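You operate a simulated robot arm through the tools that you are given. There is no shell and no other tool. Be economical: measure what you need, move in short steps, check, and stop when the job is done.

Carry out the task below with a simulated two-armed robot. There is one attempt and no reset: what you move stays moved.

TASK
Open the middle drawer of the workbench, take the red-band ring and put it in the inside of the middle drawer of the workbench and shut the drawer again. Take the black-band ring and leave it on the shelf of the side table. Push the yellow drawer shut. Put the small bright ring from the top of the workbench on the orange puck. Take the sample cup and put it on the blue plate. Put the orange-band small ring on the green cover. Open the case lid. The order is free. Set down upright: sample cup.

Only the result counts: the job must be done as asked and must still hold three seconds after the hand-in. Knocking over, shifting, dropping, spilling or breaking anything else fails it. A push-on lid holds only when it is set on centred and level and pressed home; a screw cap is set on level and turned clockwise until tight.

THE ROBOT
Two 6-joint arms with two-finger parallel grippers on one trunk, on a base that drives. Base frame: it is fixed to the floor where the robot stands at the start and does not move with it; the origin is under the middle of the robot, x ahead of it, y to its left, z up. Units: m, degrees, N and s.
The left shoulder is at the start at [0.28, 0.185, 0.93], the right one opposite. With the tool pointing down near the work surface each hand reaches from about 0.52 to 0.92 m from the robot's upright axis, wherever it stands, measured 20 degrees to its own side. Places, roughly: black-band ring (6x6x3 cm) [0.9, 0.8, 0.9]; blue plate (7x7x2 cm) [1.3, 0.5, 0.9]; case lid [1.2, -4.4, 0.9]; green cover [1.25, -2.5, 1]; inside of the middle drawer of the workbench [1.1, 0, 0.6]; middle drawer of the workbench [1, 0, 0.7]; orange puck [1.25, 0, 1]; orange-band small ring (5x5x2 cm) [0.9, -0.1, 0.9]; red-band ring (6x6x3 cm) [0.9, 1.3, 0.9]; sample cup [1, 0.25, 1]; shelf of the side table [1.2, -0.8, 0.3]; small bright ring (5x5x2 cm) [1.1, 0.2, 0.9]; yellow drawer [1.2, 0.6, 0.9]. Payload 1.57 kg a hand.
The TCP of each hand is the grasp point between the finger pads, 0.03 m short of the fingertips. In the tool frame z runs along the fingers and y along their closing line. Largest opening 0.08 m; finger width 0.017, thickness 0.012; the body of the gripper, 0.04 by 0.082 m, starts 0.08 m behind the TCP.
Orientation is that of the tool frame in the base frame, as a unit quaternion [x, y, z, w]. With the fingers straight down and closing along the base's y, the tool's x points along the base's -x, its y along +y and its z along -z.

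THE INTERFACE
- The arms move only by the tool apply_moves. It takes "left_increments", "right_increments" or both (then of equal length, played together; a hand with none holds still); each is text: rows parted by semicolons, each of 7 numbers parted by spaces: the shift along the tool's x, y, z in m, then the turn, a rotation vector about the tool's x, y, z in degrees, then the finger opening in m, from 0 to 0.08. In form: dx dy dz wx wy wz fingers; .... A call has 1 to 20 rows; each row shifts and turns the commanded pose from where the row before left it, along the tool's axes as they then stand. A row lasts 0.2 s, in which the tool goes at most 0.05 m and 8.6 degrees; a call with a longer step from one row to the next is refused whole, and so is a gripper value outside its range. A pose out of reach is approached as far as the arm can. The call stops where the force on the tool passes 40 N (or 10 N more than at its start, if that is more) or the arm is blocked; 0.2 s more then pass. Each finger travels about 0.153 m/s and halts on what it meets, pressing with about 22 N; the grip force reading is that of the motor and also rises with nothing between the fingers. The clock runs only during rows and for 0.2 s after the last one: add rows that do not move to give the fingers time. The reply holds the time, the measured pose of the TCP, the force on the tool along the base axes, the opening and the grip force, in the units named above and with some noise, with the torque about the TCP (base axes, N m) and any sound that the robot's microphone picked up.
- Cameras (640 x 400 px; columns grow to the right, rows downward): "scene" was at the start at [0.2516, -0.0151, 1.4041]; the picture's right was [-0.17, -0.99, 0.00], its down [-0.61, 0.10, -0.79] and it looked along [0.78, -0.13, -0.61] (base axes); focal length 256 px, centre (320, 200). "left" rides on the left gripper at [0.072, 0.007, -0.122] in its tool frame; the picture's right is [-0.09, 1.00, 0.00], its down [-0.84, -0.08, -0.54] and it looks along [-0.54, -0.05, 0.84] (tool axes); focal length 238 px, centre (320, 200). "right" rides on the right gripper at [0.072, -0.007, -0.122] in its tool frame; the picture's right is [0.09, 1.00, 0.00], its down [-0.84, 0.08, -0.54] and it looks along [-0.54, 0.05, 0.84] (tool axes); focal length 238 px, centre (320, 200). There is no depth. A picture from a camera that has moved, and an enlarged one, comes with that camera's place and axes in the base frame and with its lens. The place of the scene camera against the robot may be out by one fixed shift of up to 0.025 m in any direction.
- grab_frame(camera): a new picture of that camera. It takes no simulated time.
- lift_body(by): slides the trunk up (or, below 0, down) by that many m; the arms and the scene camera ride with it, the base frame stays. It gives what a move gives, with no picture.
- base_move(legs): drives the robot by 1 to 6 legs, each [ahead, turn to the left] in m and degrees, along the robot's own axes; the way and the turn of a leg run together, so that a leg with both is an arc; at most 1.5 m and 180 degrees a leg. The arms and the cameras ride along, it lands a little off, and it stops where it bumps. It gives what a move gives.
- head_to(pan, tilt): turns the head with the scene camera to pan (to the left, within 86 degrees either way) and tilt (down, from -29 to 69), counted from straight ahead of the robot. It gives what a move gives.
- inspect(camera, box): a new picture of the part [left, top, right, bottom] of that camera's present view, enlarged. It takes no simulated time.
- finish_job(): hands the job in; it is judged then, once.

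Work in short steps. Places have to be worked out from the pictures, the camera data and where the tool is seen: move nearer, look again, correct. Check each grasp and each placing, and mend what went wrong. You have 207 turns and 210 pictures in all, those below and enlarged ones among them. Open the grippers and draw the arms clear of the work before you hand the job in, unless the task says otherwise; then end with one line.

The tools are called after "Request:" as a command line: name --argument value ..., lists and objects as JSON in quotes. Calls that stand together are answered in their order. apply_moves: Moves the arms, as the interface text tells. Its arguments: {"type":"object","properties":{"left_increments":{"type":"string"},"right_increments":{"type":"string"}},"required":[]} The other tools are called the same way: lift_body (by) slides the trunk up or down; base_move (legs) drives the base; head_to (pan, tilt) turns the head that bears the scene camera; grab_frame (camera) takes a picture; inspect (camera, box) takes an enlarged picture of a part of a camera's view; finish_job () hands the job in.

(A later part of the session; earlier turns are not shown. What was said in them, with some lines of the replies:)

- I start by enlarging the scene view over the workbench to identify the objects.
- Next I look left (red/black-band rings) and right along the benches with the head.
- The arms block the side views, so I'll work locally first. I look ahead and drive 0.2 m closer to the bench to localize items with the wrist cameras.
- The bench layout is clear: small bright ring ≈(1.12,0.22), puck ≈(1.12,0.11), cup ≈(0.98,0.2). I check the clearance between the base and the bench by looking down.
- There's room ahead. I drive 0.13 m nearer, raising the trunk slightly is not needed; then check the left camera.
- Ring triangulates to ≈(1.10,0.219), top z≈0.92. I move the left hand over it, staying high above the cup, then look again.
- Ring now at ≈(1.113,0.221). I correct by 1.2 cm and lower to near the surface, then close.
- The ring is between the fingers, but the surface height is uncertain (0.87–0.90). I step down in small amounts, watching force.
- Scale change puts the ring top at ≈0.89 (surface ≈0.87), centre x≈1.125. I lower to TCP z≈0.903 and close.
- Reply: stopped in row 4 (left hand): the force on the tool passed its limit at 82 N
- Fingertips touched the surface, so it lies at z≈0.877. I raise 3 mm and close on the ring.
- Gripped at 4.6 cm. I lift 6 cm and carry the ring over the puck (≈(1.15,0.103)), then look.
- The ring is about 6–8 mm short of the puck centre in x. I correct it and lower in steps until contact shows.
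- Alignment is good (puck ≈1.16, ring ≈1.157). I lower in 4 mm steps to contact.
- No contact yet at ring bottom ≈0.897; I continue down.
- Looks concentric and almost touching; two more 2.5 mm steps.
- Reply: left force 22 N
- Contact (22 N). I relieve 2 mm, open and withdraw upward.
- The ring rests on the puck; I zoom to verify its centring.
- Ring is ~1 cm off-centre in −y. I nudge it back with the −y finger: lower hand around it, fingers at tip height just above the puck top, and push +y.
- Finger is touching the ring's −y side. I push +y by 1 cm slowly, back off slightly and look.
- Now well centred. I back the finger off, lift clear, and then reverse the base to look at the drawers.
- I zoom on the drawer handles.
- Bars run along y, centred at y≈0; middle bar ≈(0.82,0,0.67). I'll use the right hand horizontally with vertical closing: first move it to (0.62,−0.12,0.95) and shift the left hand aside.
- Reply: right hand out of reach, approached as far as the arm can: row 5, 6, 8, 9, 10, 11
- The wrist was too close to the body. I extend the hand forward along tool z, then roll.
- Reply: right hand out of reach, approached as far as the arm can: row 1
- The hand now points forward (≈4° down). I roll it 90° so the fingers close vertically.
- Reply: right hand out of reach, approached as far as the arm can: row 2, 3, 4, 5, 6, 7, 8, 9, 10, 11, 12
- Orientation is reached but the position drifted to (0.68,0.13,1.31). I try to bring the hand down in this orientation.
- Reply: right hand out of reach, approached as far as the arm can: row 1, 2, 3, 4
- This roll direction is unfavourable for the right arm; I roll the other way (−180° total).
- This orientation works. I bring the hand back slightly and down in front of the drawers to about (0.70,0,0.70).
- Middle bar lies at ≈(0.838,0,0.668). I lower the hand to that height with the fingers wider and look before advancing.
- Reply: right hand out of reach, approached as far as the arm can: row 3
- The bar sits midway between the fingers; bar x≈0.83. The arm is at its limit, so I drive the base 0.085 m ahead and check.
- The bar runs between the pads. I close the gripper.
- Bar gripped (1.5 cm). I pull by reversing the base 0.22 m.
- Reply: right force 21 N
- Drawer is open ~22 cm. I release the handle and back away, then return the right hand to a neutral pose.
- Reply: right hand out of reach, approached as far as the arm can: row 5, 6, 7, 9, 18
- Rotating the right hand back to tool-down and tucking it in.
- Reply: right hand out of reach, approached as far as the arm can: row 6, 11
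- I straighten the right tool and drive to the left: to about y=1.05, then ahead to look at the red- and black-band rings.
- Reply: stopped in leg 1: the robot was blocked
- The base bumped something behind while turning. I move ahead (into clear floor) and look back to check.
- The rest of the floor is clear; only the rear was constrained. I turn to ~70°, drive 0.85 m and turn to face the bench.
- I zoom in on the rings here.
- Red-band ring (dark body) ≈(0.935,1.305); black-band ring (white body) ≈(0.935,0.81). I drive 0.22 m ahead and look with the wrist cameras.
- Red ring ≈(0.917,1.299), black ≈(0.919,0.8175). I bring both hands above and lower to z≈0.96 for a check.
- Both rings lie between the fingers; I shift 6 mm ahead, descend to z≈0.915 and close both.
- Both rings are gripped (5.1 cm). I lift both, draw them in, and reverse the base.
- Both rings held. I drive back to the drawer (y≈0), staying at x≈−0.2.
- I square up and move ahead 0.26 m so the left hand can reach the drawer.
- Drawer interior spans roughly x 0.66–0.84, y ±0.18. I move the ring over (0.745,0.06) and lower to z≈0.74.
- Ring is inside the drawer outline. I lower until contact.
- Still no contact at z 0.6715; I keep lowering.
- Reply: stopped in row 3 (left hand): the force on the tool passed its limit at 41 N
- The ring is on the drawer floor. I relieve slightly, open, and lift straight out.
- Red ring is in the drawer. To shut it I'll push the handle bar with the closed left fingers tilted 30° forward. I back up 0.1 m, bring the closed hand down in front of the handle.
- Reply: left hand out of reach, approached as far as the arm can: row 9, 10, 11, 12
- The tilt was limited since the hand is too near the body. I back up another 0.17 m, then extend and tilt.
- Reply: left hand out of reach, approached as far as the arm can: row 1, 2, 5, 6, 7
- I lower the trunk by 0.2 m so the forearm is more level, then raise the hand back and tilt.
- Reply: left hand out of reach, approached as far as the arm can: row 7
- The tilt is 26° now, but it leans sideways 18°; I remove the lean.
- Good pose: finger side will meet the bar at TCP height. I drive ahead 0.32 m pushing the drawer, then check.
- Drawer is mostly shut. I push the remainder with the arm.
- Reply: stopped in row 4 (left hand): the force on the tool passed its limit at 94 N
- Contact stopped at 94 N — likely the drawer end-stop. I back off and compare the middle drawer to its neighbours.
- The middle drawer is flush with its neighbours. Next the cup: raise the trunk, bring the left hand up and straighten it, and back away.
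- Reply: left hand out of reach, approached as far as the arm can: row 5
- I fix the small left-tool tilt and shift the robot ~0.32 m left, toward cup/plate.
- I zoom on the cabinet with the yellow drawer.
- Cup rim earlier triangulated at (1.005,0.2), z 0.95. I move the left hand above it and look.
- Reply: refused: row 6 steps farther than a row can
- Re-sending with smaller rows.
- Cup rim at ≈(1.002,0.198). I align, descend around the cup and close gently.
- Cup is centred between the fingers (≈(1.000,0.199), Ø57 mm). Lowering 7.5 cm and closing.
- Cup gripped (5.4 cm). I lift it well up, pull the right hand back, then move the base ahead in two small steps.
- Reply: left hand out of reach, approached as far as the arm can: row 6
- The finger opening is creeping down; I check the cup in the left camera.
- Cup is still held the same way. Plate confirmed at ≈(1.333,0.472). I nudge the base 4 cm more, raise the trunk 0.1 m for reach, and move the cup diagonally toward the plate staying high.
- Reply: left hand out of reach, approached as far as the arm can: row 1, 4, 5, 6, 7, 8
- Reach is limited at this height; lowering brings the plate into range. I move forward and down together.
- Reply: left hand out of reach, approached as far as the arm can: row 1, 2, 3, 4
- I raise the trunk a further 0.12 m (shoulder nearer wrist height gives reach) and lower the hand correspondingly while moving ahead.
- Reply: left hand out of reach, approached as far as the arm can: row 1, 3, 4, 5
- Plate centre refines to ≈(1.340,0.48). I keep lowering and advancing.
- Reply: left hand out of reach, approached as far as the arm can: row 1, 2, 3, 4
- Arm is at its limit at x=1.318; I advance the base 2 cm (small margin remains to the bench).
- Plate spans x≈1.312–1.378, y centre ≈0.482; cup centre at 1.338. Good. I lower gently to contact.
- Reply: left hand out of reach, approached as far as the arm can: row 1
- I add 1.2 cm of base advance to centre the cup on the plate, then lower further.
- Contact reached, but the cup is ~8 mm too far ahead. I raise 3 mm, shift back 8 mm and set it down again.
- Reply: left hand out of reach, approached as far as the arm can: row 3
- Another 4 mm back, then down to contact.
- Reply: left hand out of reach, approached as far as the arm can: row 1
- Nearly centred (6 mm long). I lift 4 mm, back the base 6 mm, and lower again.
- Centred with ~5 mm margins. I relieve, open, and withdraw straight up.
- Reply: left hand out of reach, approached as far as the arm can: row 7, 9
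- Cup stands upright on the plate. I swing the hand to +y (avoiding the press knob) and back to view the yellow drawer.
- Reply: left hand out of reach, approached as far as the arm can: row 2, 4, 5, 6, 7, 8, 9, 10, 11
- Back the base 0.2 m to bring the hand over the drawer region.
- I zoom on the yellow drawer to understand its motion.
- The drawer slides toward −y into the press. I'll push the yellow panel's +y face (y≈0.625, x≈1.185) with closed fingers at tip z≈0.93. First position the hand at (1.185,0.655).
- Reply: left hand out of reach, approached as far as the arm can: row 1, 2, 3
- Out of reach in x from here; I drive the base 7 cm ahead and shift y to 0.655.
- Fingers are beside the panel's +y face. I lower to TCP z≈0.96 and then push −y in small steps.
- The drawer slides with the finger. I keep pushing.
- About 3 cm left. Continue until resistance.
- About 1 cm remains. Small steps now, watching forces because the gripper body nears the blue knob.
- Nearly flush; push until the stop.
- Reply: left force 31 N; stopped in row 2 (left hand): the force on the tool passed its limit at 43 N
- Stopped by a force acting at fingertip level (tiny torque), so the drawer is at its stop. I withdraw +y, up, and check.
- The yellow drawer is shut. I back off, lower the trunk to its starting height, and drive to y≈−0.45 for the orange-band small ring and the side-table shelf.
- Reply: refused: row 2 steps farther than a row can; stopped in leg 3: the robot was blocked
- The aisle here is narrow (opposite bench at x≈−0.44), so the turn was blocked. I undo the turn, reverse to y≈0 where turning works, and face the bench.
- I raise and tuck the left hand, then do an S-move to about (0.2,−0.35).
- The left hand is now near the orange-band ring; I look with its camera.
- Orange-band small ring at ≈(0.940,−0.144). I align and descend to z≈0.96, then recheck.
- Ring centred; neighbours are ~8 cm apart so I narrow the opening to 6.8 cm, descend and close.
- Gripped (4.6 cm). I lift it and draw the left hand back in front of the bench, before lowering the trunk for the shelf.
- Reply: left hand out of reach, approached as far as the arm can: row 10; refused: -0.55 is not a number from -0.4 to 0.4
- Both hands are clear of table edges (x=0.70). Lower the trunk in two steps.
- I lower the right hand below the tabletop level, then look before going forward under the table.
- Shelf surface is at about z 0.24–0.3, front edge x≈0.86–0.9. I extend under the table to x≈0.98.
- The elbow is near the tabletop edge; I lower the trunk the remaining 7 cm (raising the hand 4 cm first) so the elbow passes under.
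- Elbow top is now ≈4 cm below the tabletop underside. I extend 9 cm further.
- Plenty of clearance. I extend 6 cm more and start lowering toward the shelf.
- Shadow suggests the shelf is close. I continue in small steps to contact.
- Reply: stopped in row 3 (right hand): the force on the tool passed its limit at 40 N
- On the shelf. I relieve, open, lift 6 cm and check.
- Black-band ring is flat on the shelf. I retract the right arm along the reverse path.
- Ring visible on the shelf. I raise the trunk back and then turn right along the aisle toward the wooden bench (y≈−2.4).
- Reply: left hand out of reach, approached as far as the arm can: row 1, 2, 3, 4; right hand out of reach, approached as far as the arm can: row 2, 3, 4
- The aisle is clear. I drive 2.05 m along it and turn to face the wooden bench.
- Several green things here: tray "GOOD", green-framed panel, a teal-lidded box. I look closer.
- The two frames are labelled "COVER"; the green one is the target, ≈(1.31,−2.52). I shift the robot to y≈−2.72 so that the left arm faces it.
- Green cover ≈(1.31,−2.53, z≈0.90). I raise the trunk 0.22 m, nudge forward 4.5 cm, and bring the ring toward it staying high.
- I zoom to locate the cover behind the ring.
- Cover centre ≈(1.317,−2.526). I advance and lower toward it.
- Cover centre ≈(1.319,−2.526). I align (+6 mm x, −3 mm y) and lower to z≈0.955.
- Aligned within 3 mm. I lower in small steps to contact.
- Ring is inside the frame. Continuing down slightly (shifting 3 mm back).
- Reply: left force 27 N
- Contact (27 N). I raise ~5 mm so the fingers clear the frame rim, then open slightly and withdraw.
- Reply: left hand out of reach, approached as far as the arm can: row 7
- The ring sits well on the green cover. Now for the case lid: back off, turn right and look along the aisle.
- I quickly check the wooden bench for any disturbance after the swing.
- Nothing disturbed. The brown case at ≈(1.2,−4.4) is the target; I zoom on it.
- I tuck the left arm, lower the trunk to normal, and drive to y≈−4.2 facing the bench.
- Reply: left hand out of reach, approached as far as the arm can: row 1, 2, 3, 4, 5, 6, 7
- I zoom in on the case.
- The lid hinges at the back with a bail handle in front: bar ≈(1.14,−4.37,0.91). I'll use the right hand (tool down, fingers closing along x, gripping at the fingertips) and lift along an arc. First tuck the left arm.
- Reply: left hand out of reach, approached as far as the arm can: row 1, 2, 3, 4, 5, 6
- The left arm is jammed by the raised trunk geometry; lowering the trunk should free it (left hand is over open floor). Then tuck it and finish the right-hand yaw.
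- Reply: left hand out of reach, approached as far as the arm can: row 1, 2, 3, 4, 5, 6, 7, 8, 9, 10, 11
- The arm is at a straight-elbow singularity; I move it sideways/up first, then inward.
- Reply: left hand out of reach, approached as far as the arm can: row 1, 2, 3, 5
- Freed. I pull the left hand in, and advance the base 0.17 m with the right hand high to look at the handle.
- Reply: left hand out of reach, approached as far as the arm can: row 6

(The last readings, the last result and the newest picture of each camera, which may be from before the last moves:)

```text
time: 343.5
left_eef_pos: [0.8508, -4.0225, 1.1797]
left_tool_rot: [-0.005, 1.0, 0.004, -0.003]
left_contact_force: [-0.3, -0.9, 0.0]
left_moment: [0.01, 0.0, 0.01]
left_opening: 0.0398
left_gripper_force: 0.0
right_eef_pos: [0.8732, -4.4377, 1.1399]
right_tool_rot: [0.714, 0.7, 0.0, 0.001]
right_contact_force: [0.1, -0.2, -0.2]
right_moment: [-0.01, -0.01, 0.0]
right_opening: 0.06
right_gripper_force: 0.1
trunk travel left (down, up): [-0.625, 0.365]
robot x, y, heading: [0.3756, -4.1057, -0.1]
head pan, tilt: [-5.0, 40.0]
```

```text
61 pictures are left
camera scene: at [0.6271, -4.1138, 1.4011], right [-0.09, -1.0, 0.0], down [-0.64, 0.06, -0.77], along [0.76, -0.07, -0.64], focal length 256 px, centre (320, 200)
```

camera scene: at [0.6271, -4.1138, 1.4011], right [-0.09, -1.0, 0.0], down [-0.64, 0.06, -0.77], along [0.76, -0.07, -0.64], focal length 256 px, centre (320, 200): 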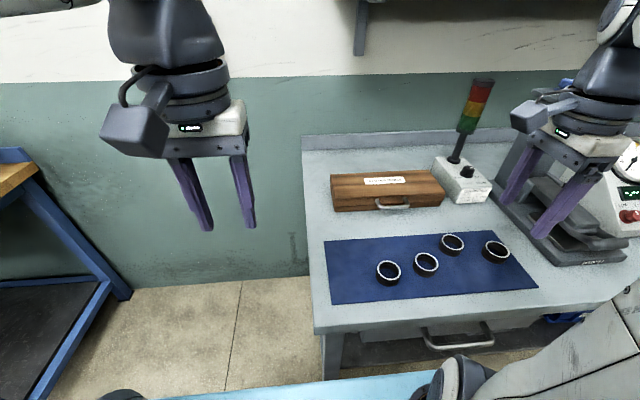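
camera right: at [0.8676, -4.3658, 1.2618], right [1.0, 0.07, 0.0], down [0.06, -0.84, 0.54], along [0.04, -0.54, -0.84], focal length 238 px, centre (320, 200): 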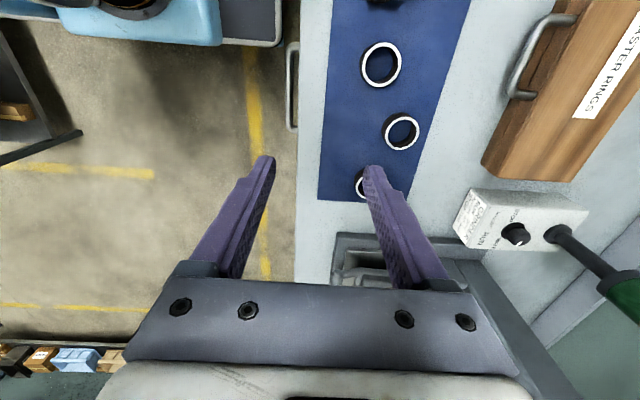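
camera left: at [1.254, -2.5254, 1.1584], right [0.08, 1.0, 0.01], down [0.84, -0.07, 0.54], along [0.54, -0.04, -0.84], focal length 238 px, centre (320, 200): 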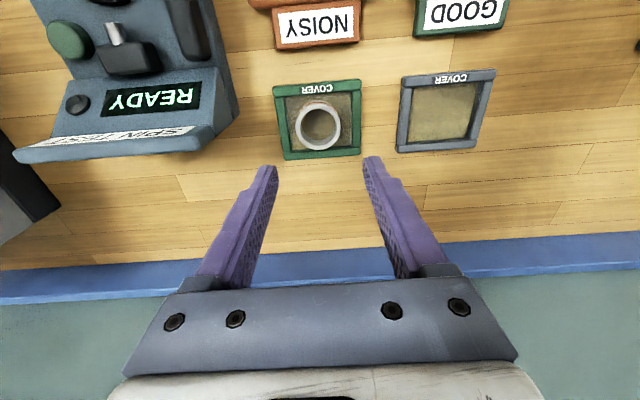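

Handle bar ≈ x 1.131, y −4.32…−4.40; case front ≈1.165. I advance the base 5 cm and put the right hand above the bar with a 3 cm opening.

Request:
base_move --legs '[[0.05, 0]]'

Request:
apply_moves --right_increments "0.02 0.035 0 0 0 0 0.03;0.02 0.035 0 0 0 0 0.03;0.02 0.035 0 0 0 0 0.03;0.02 0.035 0 0 0 0 0.03;0 0.035 0.02 0 0 0 0.03;0 0.033 0.03 0 0 0 0.03;0 0 0.03 0 0 0 0.03;0 0 0.03 0 0 0 0.03;0 0 0 0 0 0 0.03"

Request:
grab_frame --camera "right"

```text
time: 344.4
left_eef_pos: [0.904, -4.0227, 1.1812]
left_tool_rot: [-0.005, 1.0, 0.005, -0.003]
left_contact_force: [0.5, 0.0, 0.4]
left_moment: [0.01, -0.01, -0.02]
left_opening: 0.04
left_gripper_force: 0.1
right_eef_pos: [0.9241, -4.437, 1.1401]
right_tool_rot: [0.713, 0.701, 0.001, 0.001]
right_contact_force: [-0.3, 0.0, 1.3]
right_moment: [0.01, 0.01, -0.03]
right_opening: 0.0601
right_gripper_force: 0.1
trunk travel left (down, up): [-0.625, 0.365]
robot x, y, heading: [0.4264, -4.1035, -0.1]
head pan, tilt: [-5.0, 40.0]
```

```text
time: 346.4
left_eef_pos: [0.9035, -4.0232, 1.1799]
left_tool_rot: [-0.006, 1.0, 0.004, -0.004]
left_contact_force: [-1.3, 0.2, 0.4]
left_moment: [0.0, 0.03, -0.02]
left_opening: 0.0398
left_gripper_force: 0.1
right_eef_pos: [1.1317, -4.363, 1.0284]
right_tool_rot: [0.714, 0.7, 0.0, 0.001]
right_contact_force: [0.4, 0.4, 0.2]
right_moment: [0.0, 0.02, 0.02]
right_opening: 0.03
right_gripper_force: 0.0
trunk travel left (down, up): [-0.625, 0.365]
robot x, y, heading: [0.426, -4.1074, -0.1]
head pan, tilt: [-5.0, 40.0]
```

```text
60 pictures are left
camera right: at [1.1275, -4.2908, 1.1511], right [1.0, 0.07, 0.0], down [0.06, -0.84, 0.54], along [0.04, -0.54, -0.84], focal length 238 px, centre (320, 200)
```

right: 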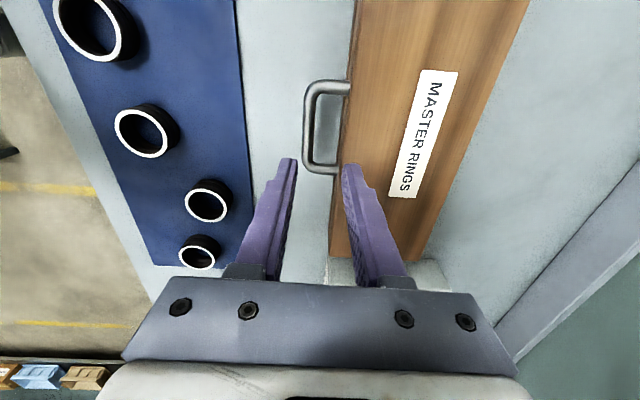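

Bar triangulates to (1.124,−4.3585,0.918), lid front at 1.153. I set the opening to 2.4 cm, align at x=1.122 and descend partly, then look.

Request:
apply_moves --right_increments "0.004 -0.0095 0 0 0 0 0.024;0 0 0.03 0 0 0 0.024;0 0 0.025 0 0 0 0.024;0 0 0 0 0 0 0.024"

Request:
grab_frame --camera "right"

```text
time: 347.4
left_eef_pos: [0.9048, -4.0212, 1.1797]
left_tool_rot: [-0.005, 1.0, 0.005, -0.004]
left_contact_force: [-0.3, 1.0, -0.1]
left_moment: [0.03, -0.01, -0.01]
left_opening: 0.0397
left_gripper_force: 0.1
right_eef_pos: [1.1264, -4.3582, 0.9738]
right_tool_rot: [0.713, 0.701, 0.0, 0.0]
right_contact_force: [-0.3, 0.7, 0.0]
right_moment: [-0.02, 0.0, 0.01]
right_opening: 0.0241
right_gripper_force: 0.0
trunk travel left (down, up): [-0.625, 0.365]
robot x, y, heading: [0.4279, -4.1073, -0.2]
head pan, tilt: [-5.0, 40.0]
```

```text
59 pictures are left
camera right: at [1.121, -4.2865, 1.0956], right [1.0, 0.07, 0.0], down [0.06, -0.84, 0.54], along [0.04, -0.54, -0.84], focal length 238 px, centre (320, 200)
```

right: 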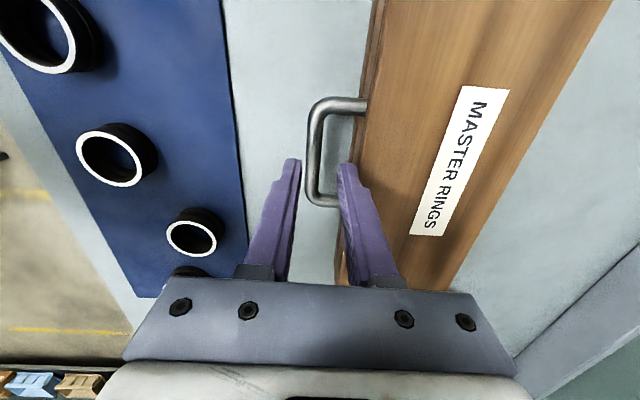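

Bar sits midway between the fingertips. I shift 3 mm, lower to tip height just below the bar, and check before closing.

Request:
apply_moves --right_increments "0.001 -0.0035 0.015 0 0 0 0.024;0 0 0.012 0 0 0 0.024;0 0 0.008 0 0 0 0.024;0 0 0 0 0 0 0.024"

Request:
inspect --camera "right" --box '[240, 100, 420, 240]'

```text
time: 348.4
left_eef_pos: [0.903, -4.0229, 1.1801]
left_tool_rot: [-0.005, 1.0, 0.004, -0.004]
left_contact_force: [-0.8, 0.2, -0.2]
left_moment: [0.03, 0.01, -0.01]
left_opening: 0.0399
left_gripper_force: 0.1
right_eef_pos: [1.1217, -4.3576, 0.9394]
right_tool_rot: [0.714, 0.701, 0.0, 0.001]
right_contact_force: [0.1, 0.2, -0.2]
right_moment: [0.0, 0.04, 0.0]
right_opening: 0.024
right_gripper_force: 0.1
trunk travel left (down, up): [-0.625, 0.365]
robot x, y, heading: [0.4272, -4.1057, -0.3]
head pan, tilt: [-5.0, 40.0]
```

```text
2.86 times, centred on (330, 170) of right
camera zoom: at [1.1167, -4.2849, 1.0614], right [1.0, 0.07, 0.0], down [0.06, -0.84, 0.54], along [0.04, -0.54, -0.84], focal length 681 px, centre (291, 286)
```

zoom: 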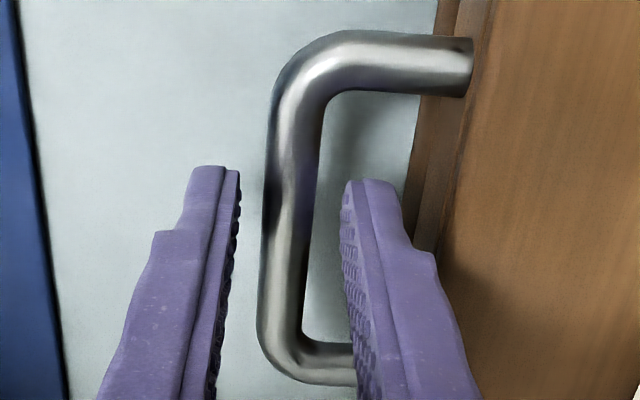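

The bar is between the fingertips. For reach during the arc, I first raise the trunk 0.2 m and lower the hand back by 0.2 m, before gripping.

Request:
lift_body --by 0.2

Request:
apply_moves --right_increments "0 0 0.04 0 0 0 0.024;0 0 0.04 0 0 0 0.024;0 0 0.04 0 0 0 0.024;0 0 0.03 0 0 0 0.024;0 0 0 0 0 0 0.024"

Request:
grab_frame --camera "right"

```text
time: 350.6
left_eef_pos: [0.9044, -4.022, 1.3805]
left_tool_rot: [-0.004, 1.0, 0.005, -0.004]
left_contact_force: [0.7, -0.2, 0.5]
left_moment: [0.02, -0.03, -0.01]
left_opening: 0.04
left_gripper_force: 0.1
right_eef_pos: [1.1216, -4.3573, 1.1405]
right_tool_rot: [0.713, 0.701, -0.001, 0.001]
right_contact_force: [0.2, 0.6, 0.1]
right_moment: [0.01, 0.0, 0.01]
right_opening: 0.0242
right_gripper_force: 0.0
trunk travel left (down, up): [-0.825, 0.165]
robot x, y, heading: [0.4299, -4.1064, -0.1]
head pan, tilt: [-5.0, 40.0]
```

```text
time: 351.8
left_eef_pos: [0.9041, -4.0217, 1.3798]
left_tool_rot: [-0.005, 1.0, 0.005, -0.005]
left_contact_force: [-0.2, 0.0, -0.4]
left_moment: [0.0, 0.0, 0.02]
left_opening: 0.0401
left_gripper_force: 0.1
right_eef_pos: [1.121, -4.3587, 0.9888]
right_tool_rot: [0.714, 0.7, 0.0, 0.001]
right_contact_force: [0.0, 0.5, 0.1]
right_moment: [0.0, 0.0, -0.01]
right_opening: 0.024
right_gripper_force: 0.0
trunk travel left (down, up): [-0.825, 0.165]
robot x, y, heading: [0.4272, -4.1065, -0.4]
head pan, tilt: [-5.0, 40.0]
```

```text
57 pictures are left
camera right: at [1.1169, -4.2863, 1.1102], right [1.0, 0.07, 0.0], down [0.06, -0.84, 0.54], along [0.04, -0.54, -0.84], focal length 238 px, centre (320, 200)
```

right: 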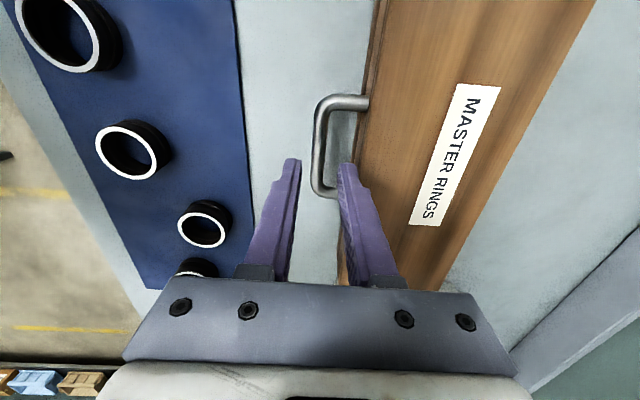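

Still aligned; hinge edge ≈ x 1.27. I lower to z≈0.937 and close on the bar.

Request:
apply_moves --right_increments "0.001 0.001 0.025 0 0 0 0.024;0 0 0.015 0 0 0 0.024;0 0 0.012 0 0 0 0.024;0 0 0 0 0 0 0.024;0 0 0 0 0 0 0.005;0 0 0 0 0 0 0.005;0 0 0 0 0 0 0.005"

Request:
inspect --camera "right" --box '[240, 100, 420, 240]'

```text
time: 353.4
left_eef_pos: [0.9019, -4.0215, 1.381]
left_tool_rot: [-0.004, 1.0, 0.004, -0.004]
left_contact_force: [-0.7, 0.3, 0.0]
left_moment: [0.0, -0.03, 0.0]
left_opening: 0.0401
left_gripper_force: 0.1
right_eef_pos: [1.1214, -4.3549, 0.9393]
right_tool_rot: [0.713, 0.701, -0.001, 0.0]
right_contact_force: [-9.4, -0.4, 0.4]
right_moment: [-0.03, 0.19, 0.52]
right_opening: 0.0121
right_gripper_force: 29.4
trunk travel left (down, up): [-0.825, 0.165]
robot x, y, heading: [0.4285, -4.1018, -0.4]
head pan, tilt: [-5.0, 40.0]
```

```text
2.86 times, centred on (330, 170) of right
camera zoom: at [1.1171, -4.284, 1.0602], right [1.0, 0.07, 0.0], down [0.06, -0.84, 0.54], along [0.04, -0.54, -0.84], focal length 681 px, centre (291, 286)
```

zoom: 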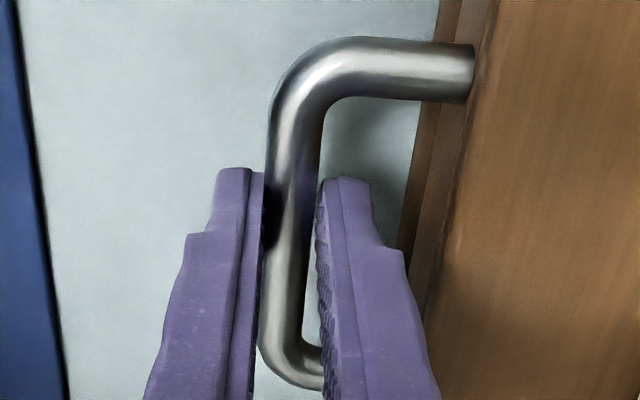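

Bar gripped (12 mm). I lift along the arc to about 30° and check.

Request:
apply_moves --right_increments "0 0.0008 -0.0154 0 0 0 0.005;0 0.0024 -0.0152 0 0 0 0.005;0 0.004 -0.0148 0 0 0 0.005;0 0.0055 -0.0144 0 0 0 0.005;0 0.007 -0.0137 0 0 0 0.005;0 0 0 0 0 0 0.005"

Request:
grab_frame --camera "scene"

Request:
grab_frame --camera "right"

```text
time: 354.8
left_eef_pos: [0.9047, -4.0241, 1.3795]
left_tool_rot: [-0.005, 1.0, 0.004, -0.004]
left_contact_force: [0.2, -0.1, 0.2]
left_moment: [0.02, -0.02, 0.01]
left_opening: 0.0402
left_gripper_force: 0.1
right_eef_pos: [1.1466, -4.3557, 1.0104]
right_tool_rot: [0.713, 0.701, 0.001, 0.002]
right_contact_force: [19.9, -5.2, -15.3]
right_moment: [-0.1, -0.39, 0.48]
right_opening: 0.0119
right_gripper_force: 29.2
trunk travel left (down, up): [-0.825, 0.165]
robot x, y, heading: [0.4267, -4.1018, 0.1]
head pan, tilt: [-5.0, 40.0]
```

```text
55 pictures are left
camera scene: at [0.6808, -4.1145, 1.6006], right [-0.09, -1.0, 0.0], down [-0.64, 0.06, -0.77], along [0.76, -0.07, -0.64], focal length 256 px, centre (320, 200)
```

scene: 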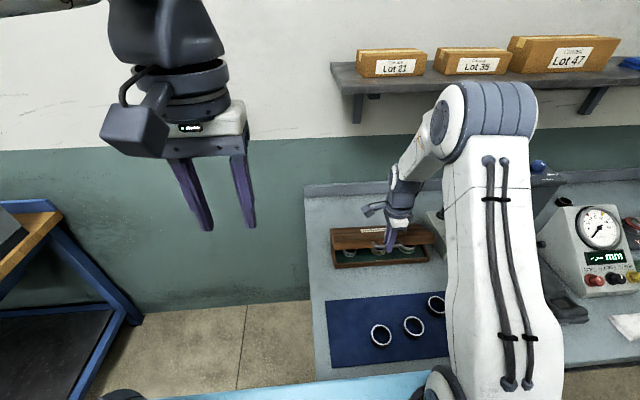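

```text
54 pictures are left
camera right: at [1.1411, -4.2838, 1.1316], right [1.0, 0.07, 0.01], down [0.06, -0.84, 0.54], along [0.04, -0.54, -0.84], focal length 238 px, centre (320, 200)
```

right: 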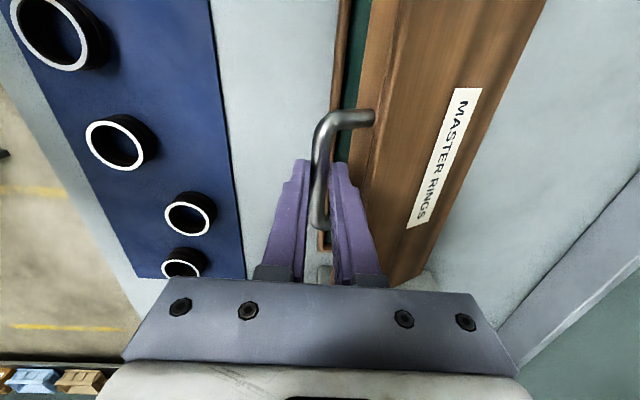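

The lid follows (≈30°). Forces show it wants more +x, so I adjust and continue the arc to ~60°.

Request:
apply_moves --right_increments "0 0.0115 -0.0121 0 0 0 0.005;0 0.0105 -0.0111 0 0 0 0.005;0 0.0111 -0.01 0 0 0 0.005;0 0.0121 -0.0088 0 0 0 0.005;0 0.013 -0.0075 0 0 0 0.005;0 0 0 0 0 0 0.005"

Request:
grab_frame --camera "right"

```text
time: 356.2
left_eef_pos: [0.9035, -4.0228, 1.38]
left_tool_rot: [-0.005, 1.0, 0.004, -0.005]
left_contact_force: [-0.5, 0.5, 0.0]
left_moment: [0.0, 0.01, 0.0]
left_opening: 0.04
left_gripper_force: 0.1
right_eef_pos: [1.1998, -4.3558, 1.0619]
right_tool_rot: [0.713, 0.701, 0.0, 0.0]
right_contact_force: [-2.2, 10.4, 1.7]
right_moment: [0.79, 0.2, 0.52]
right_opening: 0.012
right_gripper_force: 28.7
trunk travel left (down, up): [-0.825, 0.165]
robot x, y, heading: [0.4286, -4.1044, -0.2]
head pan, tilt: [-5.0, 40.0]
```

```text
53 pictures are left
camera right: at [1.1951, -4.2842, 1.1832], right [1.0, 0.07, 0.0], down [0.06, -0.84, 0.54], along [0.04, -0.54, -0.84], focal length 238 px, centre (320, 200)
```

right: 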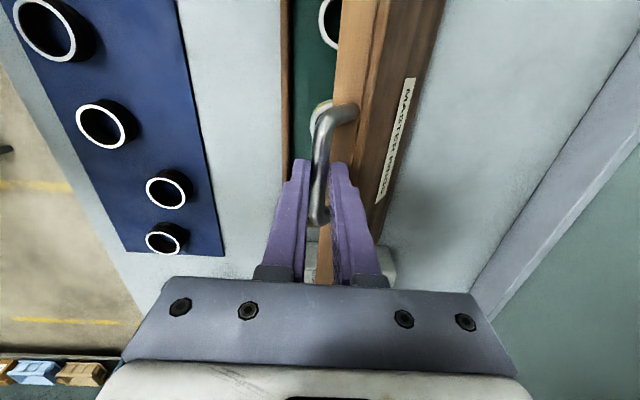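

Circle fit: hinge centre (1.284, 0.922) in TCP terms, r≈0.164, now ≈59°. Continue to ~87°.

Request:
apply_moves --right_increments "0 0.0177 -0.0092 0 0 0 0.005;0 0.0187 -0.007 0 0 0 0.005;0 0.0194 -0.0046 0 0 0 0.005;0 0.0198 -0.0023 0 0 0 0.005;0 0 0 0 0 0 0.005"

Request:
grab_frame --camera "right"

```text
time: 357.4
left_eef_pos: [0.9039, -4.0223, 1.3792]
left_tool_rot: [-0.004, 1.0, 0.005, -0.004]
left_contact_force: [-0.3, 0.3, -0.3]
left_moment: [-0.01, -0.02, 0.0]
left_opening: 0.0398
left_gripper_force: 0.0
right_eef_pos: [1.2753, -4.3575, 1.0822]
right_tool_rot: [0.713, 0.702, -0.003, -0.001]
right_contact_force: [-0.3, 9.5, -20.6]
right_moment: [0.18, 0.01, 0.48]
right_opening: 0.0117
right_gripper_force: 28.9
trunk travel left (down, up): [-0.825, 0.165]
robot x, y, heading: [0.4271, -4.1077, -0.1]
head pan, tilt: [-5.0, 40.0]
```

```text
52 pictures are left
camera right: at [1.2711, -4.2852, 1.204], right [1.0, 0.07, 0.0], down [0.06, -0.84, 0.54], along [0.04, -0.54, -0.84], focal length 238 px, centre (320, 200)
```

right: 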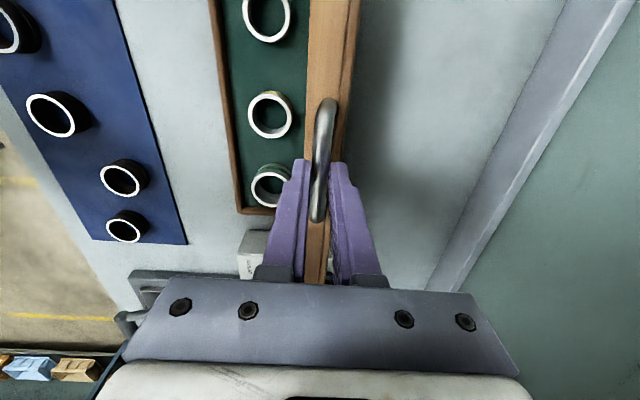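

Lid is upright (~88°). I continue past vertical to ~108°.

Request:
apply_moves --right_increments "0 0.02 0.0015 0 0 0 0.005;0 0.0198 0.004 0 0 0 0.005;0 0.019 0.0055 0 0 0 0.005;0 0 0 0 0 0 0.005"

Request:
grab_frame --camera "right"

Request:
grab_frame --camera "scene"

```text
time: 358.4
left_eef_pos: [0.9034, -4.0214, 1.3805]
left_tool_rot: [-0.006, 1.0, 0.004, -0.005]
left_contact_force: [0.2, 0.2, -0.8]
left_moment: [-0.01, -0.02, 0.0]
left_opening: 0.0404
left_gripper_force: 0.1
right_eef_pos: [1.3237, -4.3587, 1.0737]
right_tool_rot: [0.713, 0.701, -0.002, -0.001]
right_contact_force: [-2.3, 11.7, -5.6]
right_moment: [0.54, 0.1, 0.34]
right_opening: 0.0116
right_gripper_force: 29.5
right hand out of reach, approached as far as the arm can: row 3
trunk travel left (down, up): [-0.825, 0.165]
robot x, y, heading: [0.4286, -4.1092, -0.3]
head pan, tilt: [-5.0, 40.0]
```

```text
51 pictures are left
camera right: at [1.3196, -4.2863, 1.1957], right [1.0, 0.07, 0.0], down [0.06, -0.84, 0.54], along [0.04, -0.54, -0.84], focal length 238 px, centre (320, 200)
```

right: 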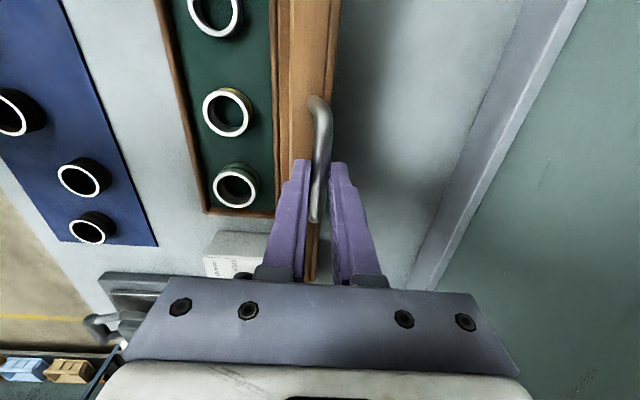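

```text
50 pictures are left
camera scene: at [0.6792, -4.1131, 1.6008], right [-0.09, -1.0, 0.0], down [-0.64, 0.06, -0.77], along [0.76, -0.07, -0.64], focal length 256 px, centre (320, 200)
```

scene: 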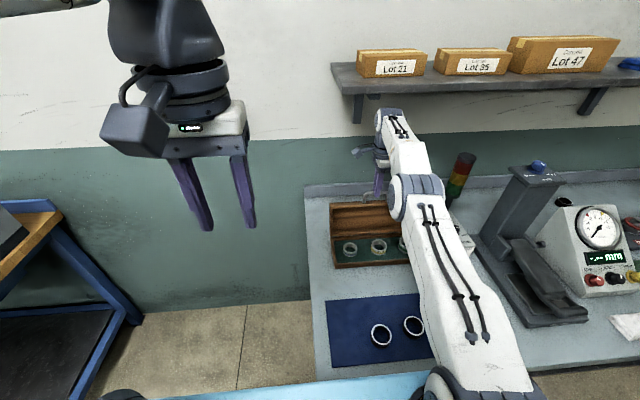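

The lid is at ~105°, past vertical. I open the fingers gently and lift the hand clear, then check that the lid stays.

Request:
apply_moves --right_increments "0 0 0 0 0 0 0.02;0 0 0 0 0 0 0.03;0 0 0 0 0 0 0.035;0 0 -0.02 0 0 0 0.035;0 0 -0.03 0 0 0 0.035;0 0 -0.03 0 0 0 0.035;0 0 0 0 0 0 0.035"

Request:
grab_frame --camera "right"

```text
time: 360.2
left_eef_pos: [0.903, -4.0228, 1.3813]
left_tool_rot: [-0.005, 1.0, 0.005, -0.005]
left_contact_force: [-0.6, 0.5, -0.3]
left_moment: [-0.02, 0.03, -0.01]
left_opening: 0.04
left_gripper_force: 0.1
right_eef_pos: [1.3047, -4.3568, 1.1167]
right_tool_rot: [0.713, 0.7, -0.017, -0.021]
right_contact_force: [0.6, 0.8, -0.5]
right_moment: [-0.01, 0.02, -0.02]
right_opening: 0.0352
right_gripper_force: 0.0
right hand out of reach, approached as far as the arm can: row 4, 6
trunk travel left (down, up): [-0.825, 0.165]
robot x, y, heading: [0.4227, -4.1061, -0.1]
head pan, tilt: [-5.0, 40.0]
stopped in row 7 (right hand): the arm was blocked; the commanded pose is now the measured one
```

```text
49 pictures are left
camera right: at [1.3069, -4.2856, 1.2389], right [1.0, 0.07, -0.05], down [0.09, -0.84, 0.53], along [-0.01, -0.54, -0.84], focal length 238 px, centre (320, 200)
```

right: 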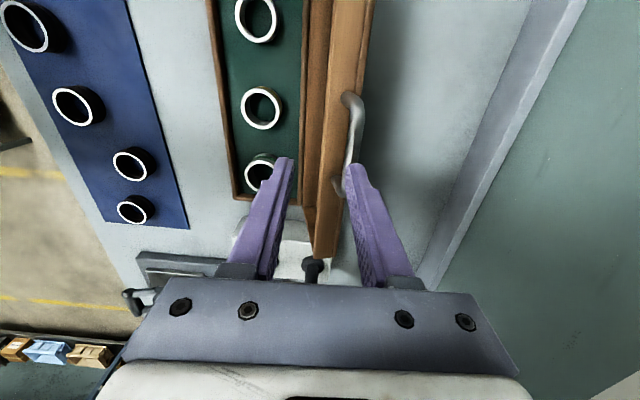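

The lid stays open by itself. The tips (z≈1.087) are above the bar's highest arc (≈1.07), so I back the base away.

Request:
base_move --legs '[[-0.12, 0]]'

Request:
grab_frame --camera "right"

Request:
inspect --camera "scene" --box '[290, 120, 470, 280]'

```text
time: 361.4
left_eef_pos: [0.7799, -4.0212, 1.3798]
left_tool_rot: [-0.006, 1.0, 0.004, -0.005]
left_contact_force: [0.0, 0.2, 0.1]
left_moment: [-0.02, 0.02, -0.01]
left_opening: 0.04
left_gripper_force: 0.0
right_eef_pos: [1.1833, -4.3526, 1.1195]
right_tool_rot: [0.712, 0.702, -0.015, -0.018]
right_contact_force: [-0.2, -1.1, -0.1]
right_moment: [0.0, 0.03, -0.01]
right_opening: 0.0351
right_gripper_force: 0.0
trunk travel left (down, up): [-0.825, 0.165]
robot x, y, heading: [0.3084, -4.1049, 0.2]
head pan, tilt: [-5.0, 40.0]
```

```text
48 pictures are left
camera right: at [1.1854, -4.2826, 1.2413], right [1.0, 0.08, -0.04], down [0.09, -0.84, 0.54], along [0.0, -0.54, -0.84], focal length 238 px, centre (320, 200)
```

right: 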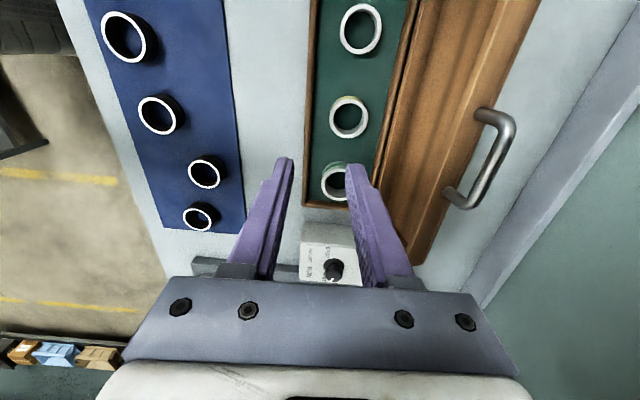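

```text
2.50 times, centred on (380, 200) of scene
camera zoom: at [0.5572, -4.1131, 1.601], right [-0.09, -1.0, 0.0], down [-0.64, 0.06, -0.77], along [0.76, -0.07, -0.64], focal length 640 px, centre (170, 200)
```

zoom: 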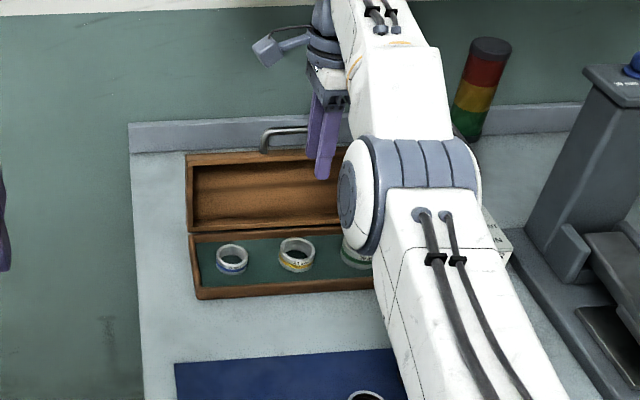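

The lid is open and stable. I back off and retract the right arm from over the bench.

Request:
base_move --legs '[[-0.14, 0]]'

Request:
apply_moves --right_increments "0.02 -0.02 -0.03 0 0 0 0.035;0.02 -0.02 -0.03 0 0 0 0.035;0.01 -0.03 -0.02 0 0 0 0.035;0 -0.04 0 0 0 0 0.035;0 -0.04 0 0 0 0 0.035;0 -0.04 0 0 0 0 0.035;0 -0.04 0 0 0 0 0.035;0 -0.04 0 0 0 0 0.035;0 0 0 0 0 0 0.035"

Request:
grab_frame --camera "scene"

```text
time: 362.7
left_eef_pos: [0.6433, -4.0201, 1.3792]
left_tool_rot: [-0.006, 1.0, 0.004, -0.004]
left_contact_force: [-0.1, -0.4, -1.2]
left_moment: [0.0, 0.03, 0.01]
left_opening: 0.04
left_gripper_force: 0.1
right_eef_pos: [1.0463, -4.354, 1.1192]
right_tool_rot: [0.712, 0.702, -0.015, -0.017]
right_contact_force: [0.1, 0.2, 0.3]
right_moment: [0.03, 0.04, -0.04]
right_opening: 0.0352
right_gripper_force: 0.0
trunk travel left (down, up): [-0.825, 0.165]
robot x, y, heading: [0.1707, -4.1059, 0.1]
head pan, tilt: [-5.0, 40.0]
```

```text
time: 364.7
left_eef_pos: [0.642, -4.0213, 1.3812]
left_tool_rot: [-0.006, 1.0, 0.004, -0.003]
left_contact_force: [-1.0, -0.6, -0.2]
left_moment: [-0.05, 0.01, -0.01]
left_opening: 0.0399
left_gripper_force: 0.1
right_eef_pos: [0.7893, -4.302, 1.2151]
right_tool_rot: [0.712, 0.702, -0.014, -0.016]
right_contact_force: [0.1, 0.0, 0.0]
right_moment: [-0.01, -0.03, -0.01]
right_opening: 0.0348
right_gripper_force: 0.1
right hand out of reach, approached as far as the arm can: row 1
trunk travel left (down, up): [-0.825, 0.165]
robot x, y, heading: [0.1676, -4.1028, -0.0]
head pan, tilt: [-5.0, 40.0]
```

```text
46 pictures are left
camera scene: at [0.4183, -4.1131, 1.601], right [-0.09, -1.0, 0.0], down [-0.64, 0.05, -0.77], along [0.76, -0.07, -0.64], focal length 256 px, centre (320, 200)
```

scene: 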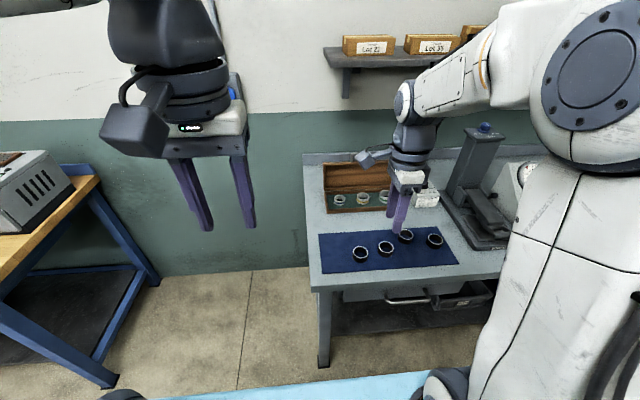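

Everything is done: lid open, arms clear. I open both grippers and hand in.

Request:
apply_moves --left_increments "0 0 0 0 0 0 0.08;0 0 0 0 0 0 0.08" --right_increments "0 -0.02 0 0 0 0 0.08;0 0 0 0 0 0 0.08"

Request:
inspect --camera "scene" --box '[300, 140, 480, 260]'

```text
time: 365.3
left_eef_pos: [0.6426, -4.0209, 1.3797]
left_tool_rot: [-0.006, 1.0, 0.005, -0.003]
left_contact_force: [-0.4, 0.1, 0.1]
left_moment: [0.01, -0.01, -0.01]
left_opening: 0.0801
left_gripper_force: 0.0
right_eef_pos: [0.7692, -4.3006, 1.2171]
right_tool_rot: [0.712, 0.702, -0.015, -0.016]
right_contact_force: [-0.6, -0.3, -0.5]
right_moment: [-0.01, 0.02, -0.03]
right_opening: 0.0799
right_gripper_force: 0.0
trunk travel left (down, up): [-0.825, 0.165]
robot x, y, heading: [0.1708, -4.1066, -0.1]
head pan, tilt: [-5.0, 40.0]
```

```text
3.33 times, centred on (390, 200) of scene
camera zoom: at [0.4183, -4.1131, 1.601], right [-0.09, -1.0, 0.0], down [-0.64, 0.05, -0.77], along [0.76, -0.07, -0.64], focal length 854 px, centre (87, 200)
```

zoom: 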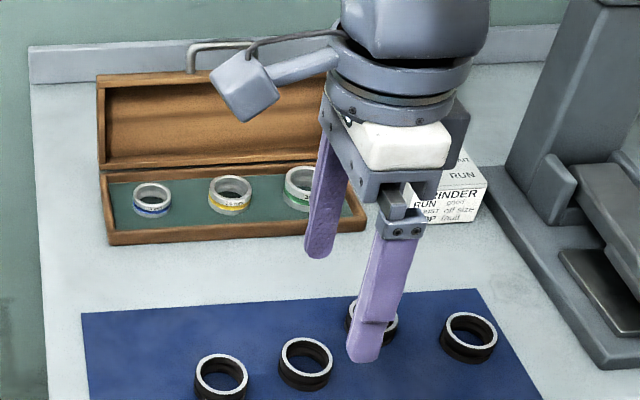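

The lid stays open, both grippers are open and clear of all objects. Handing in.

Request:
finish_job

```text
The job is handed in.
```

I finished all seven parts of the task and handed the job in; I don't have the verdict. While turning early on, the base bumped into something behind it, probably the opposite bench, and I couldn't see whether anything there moved.
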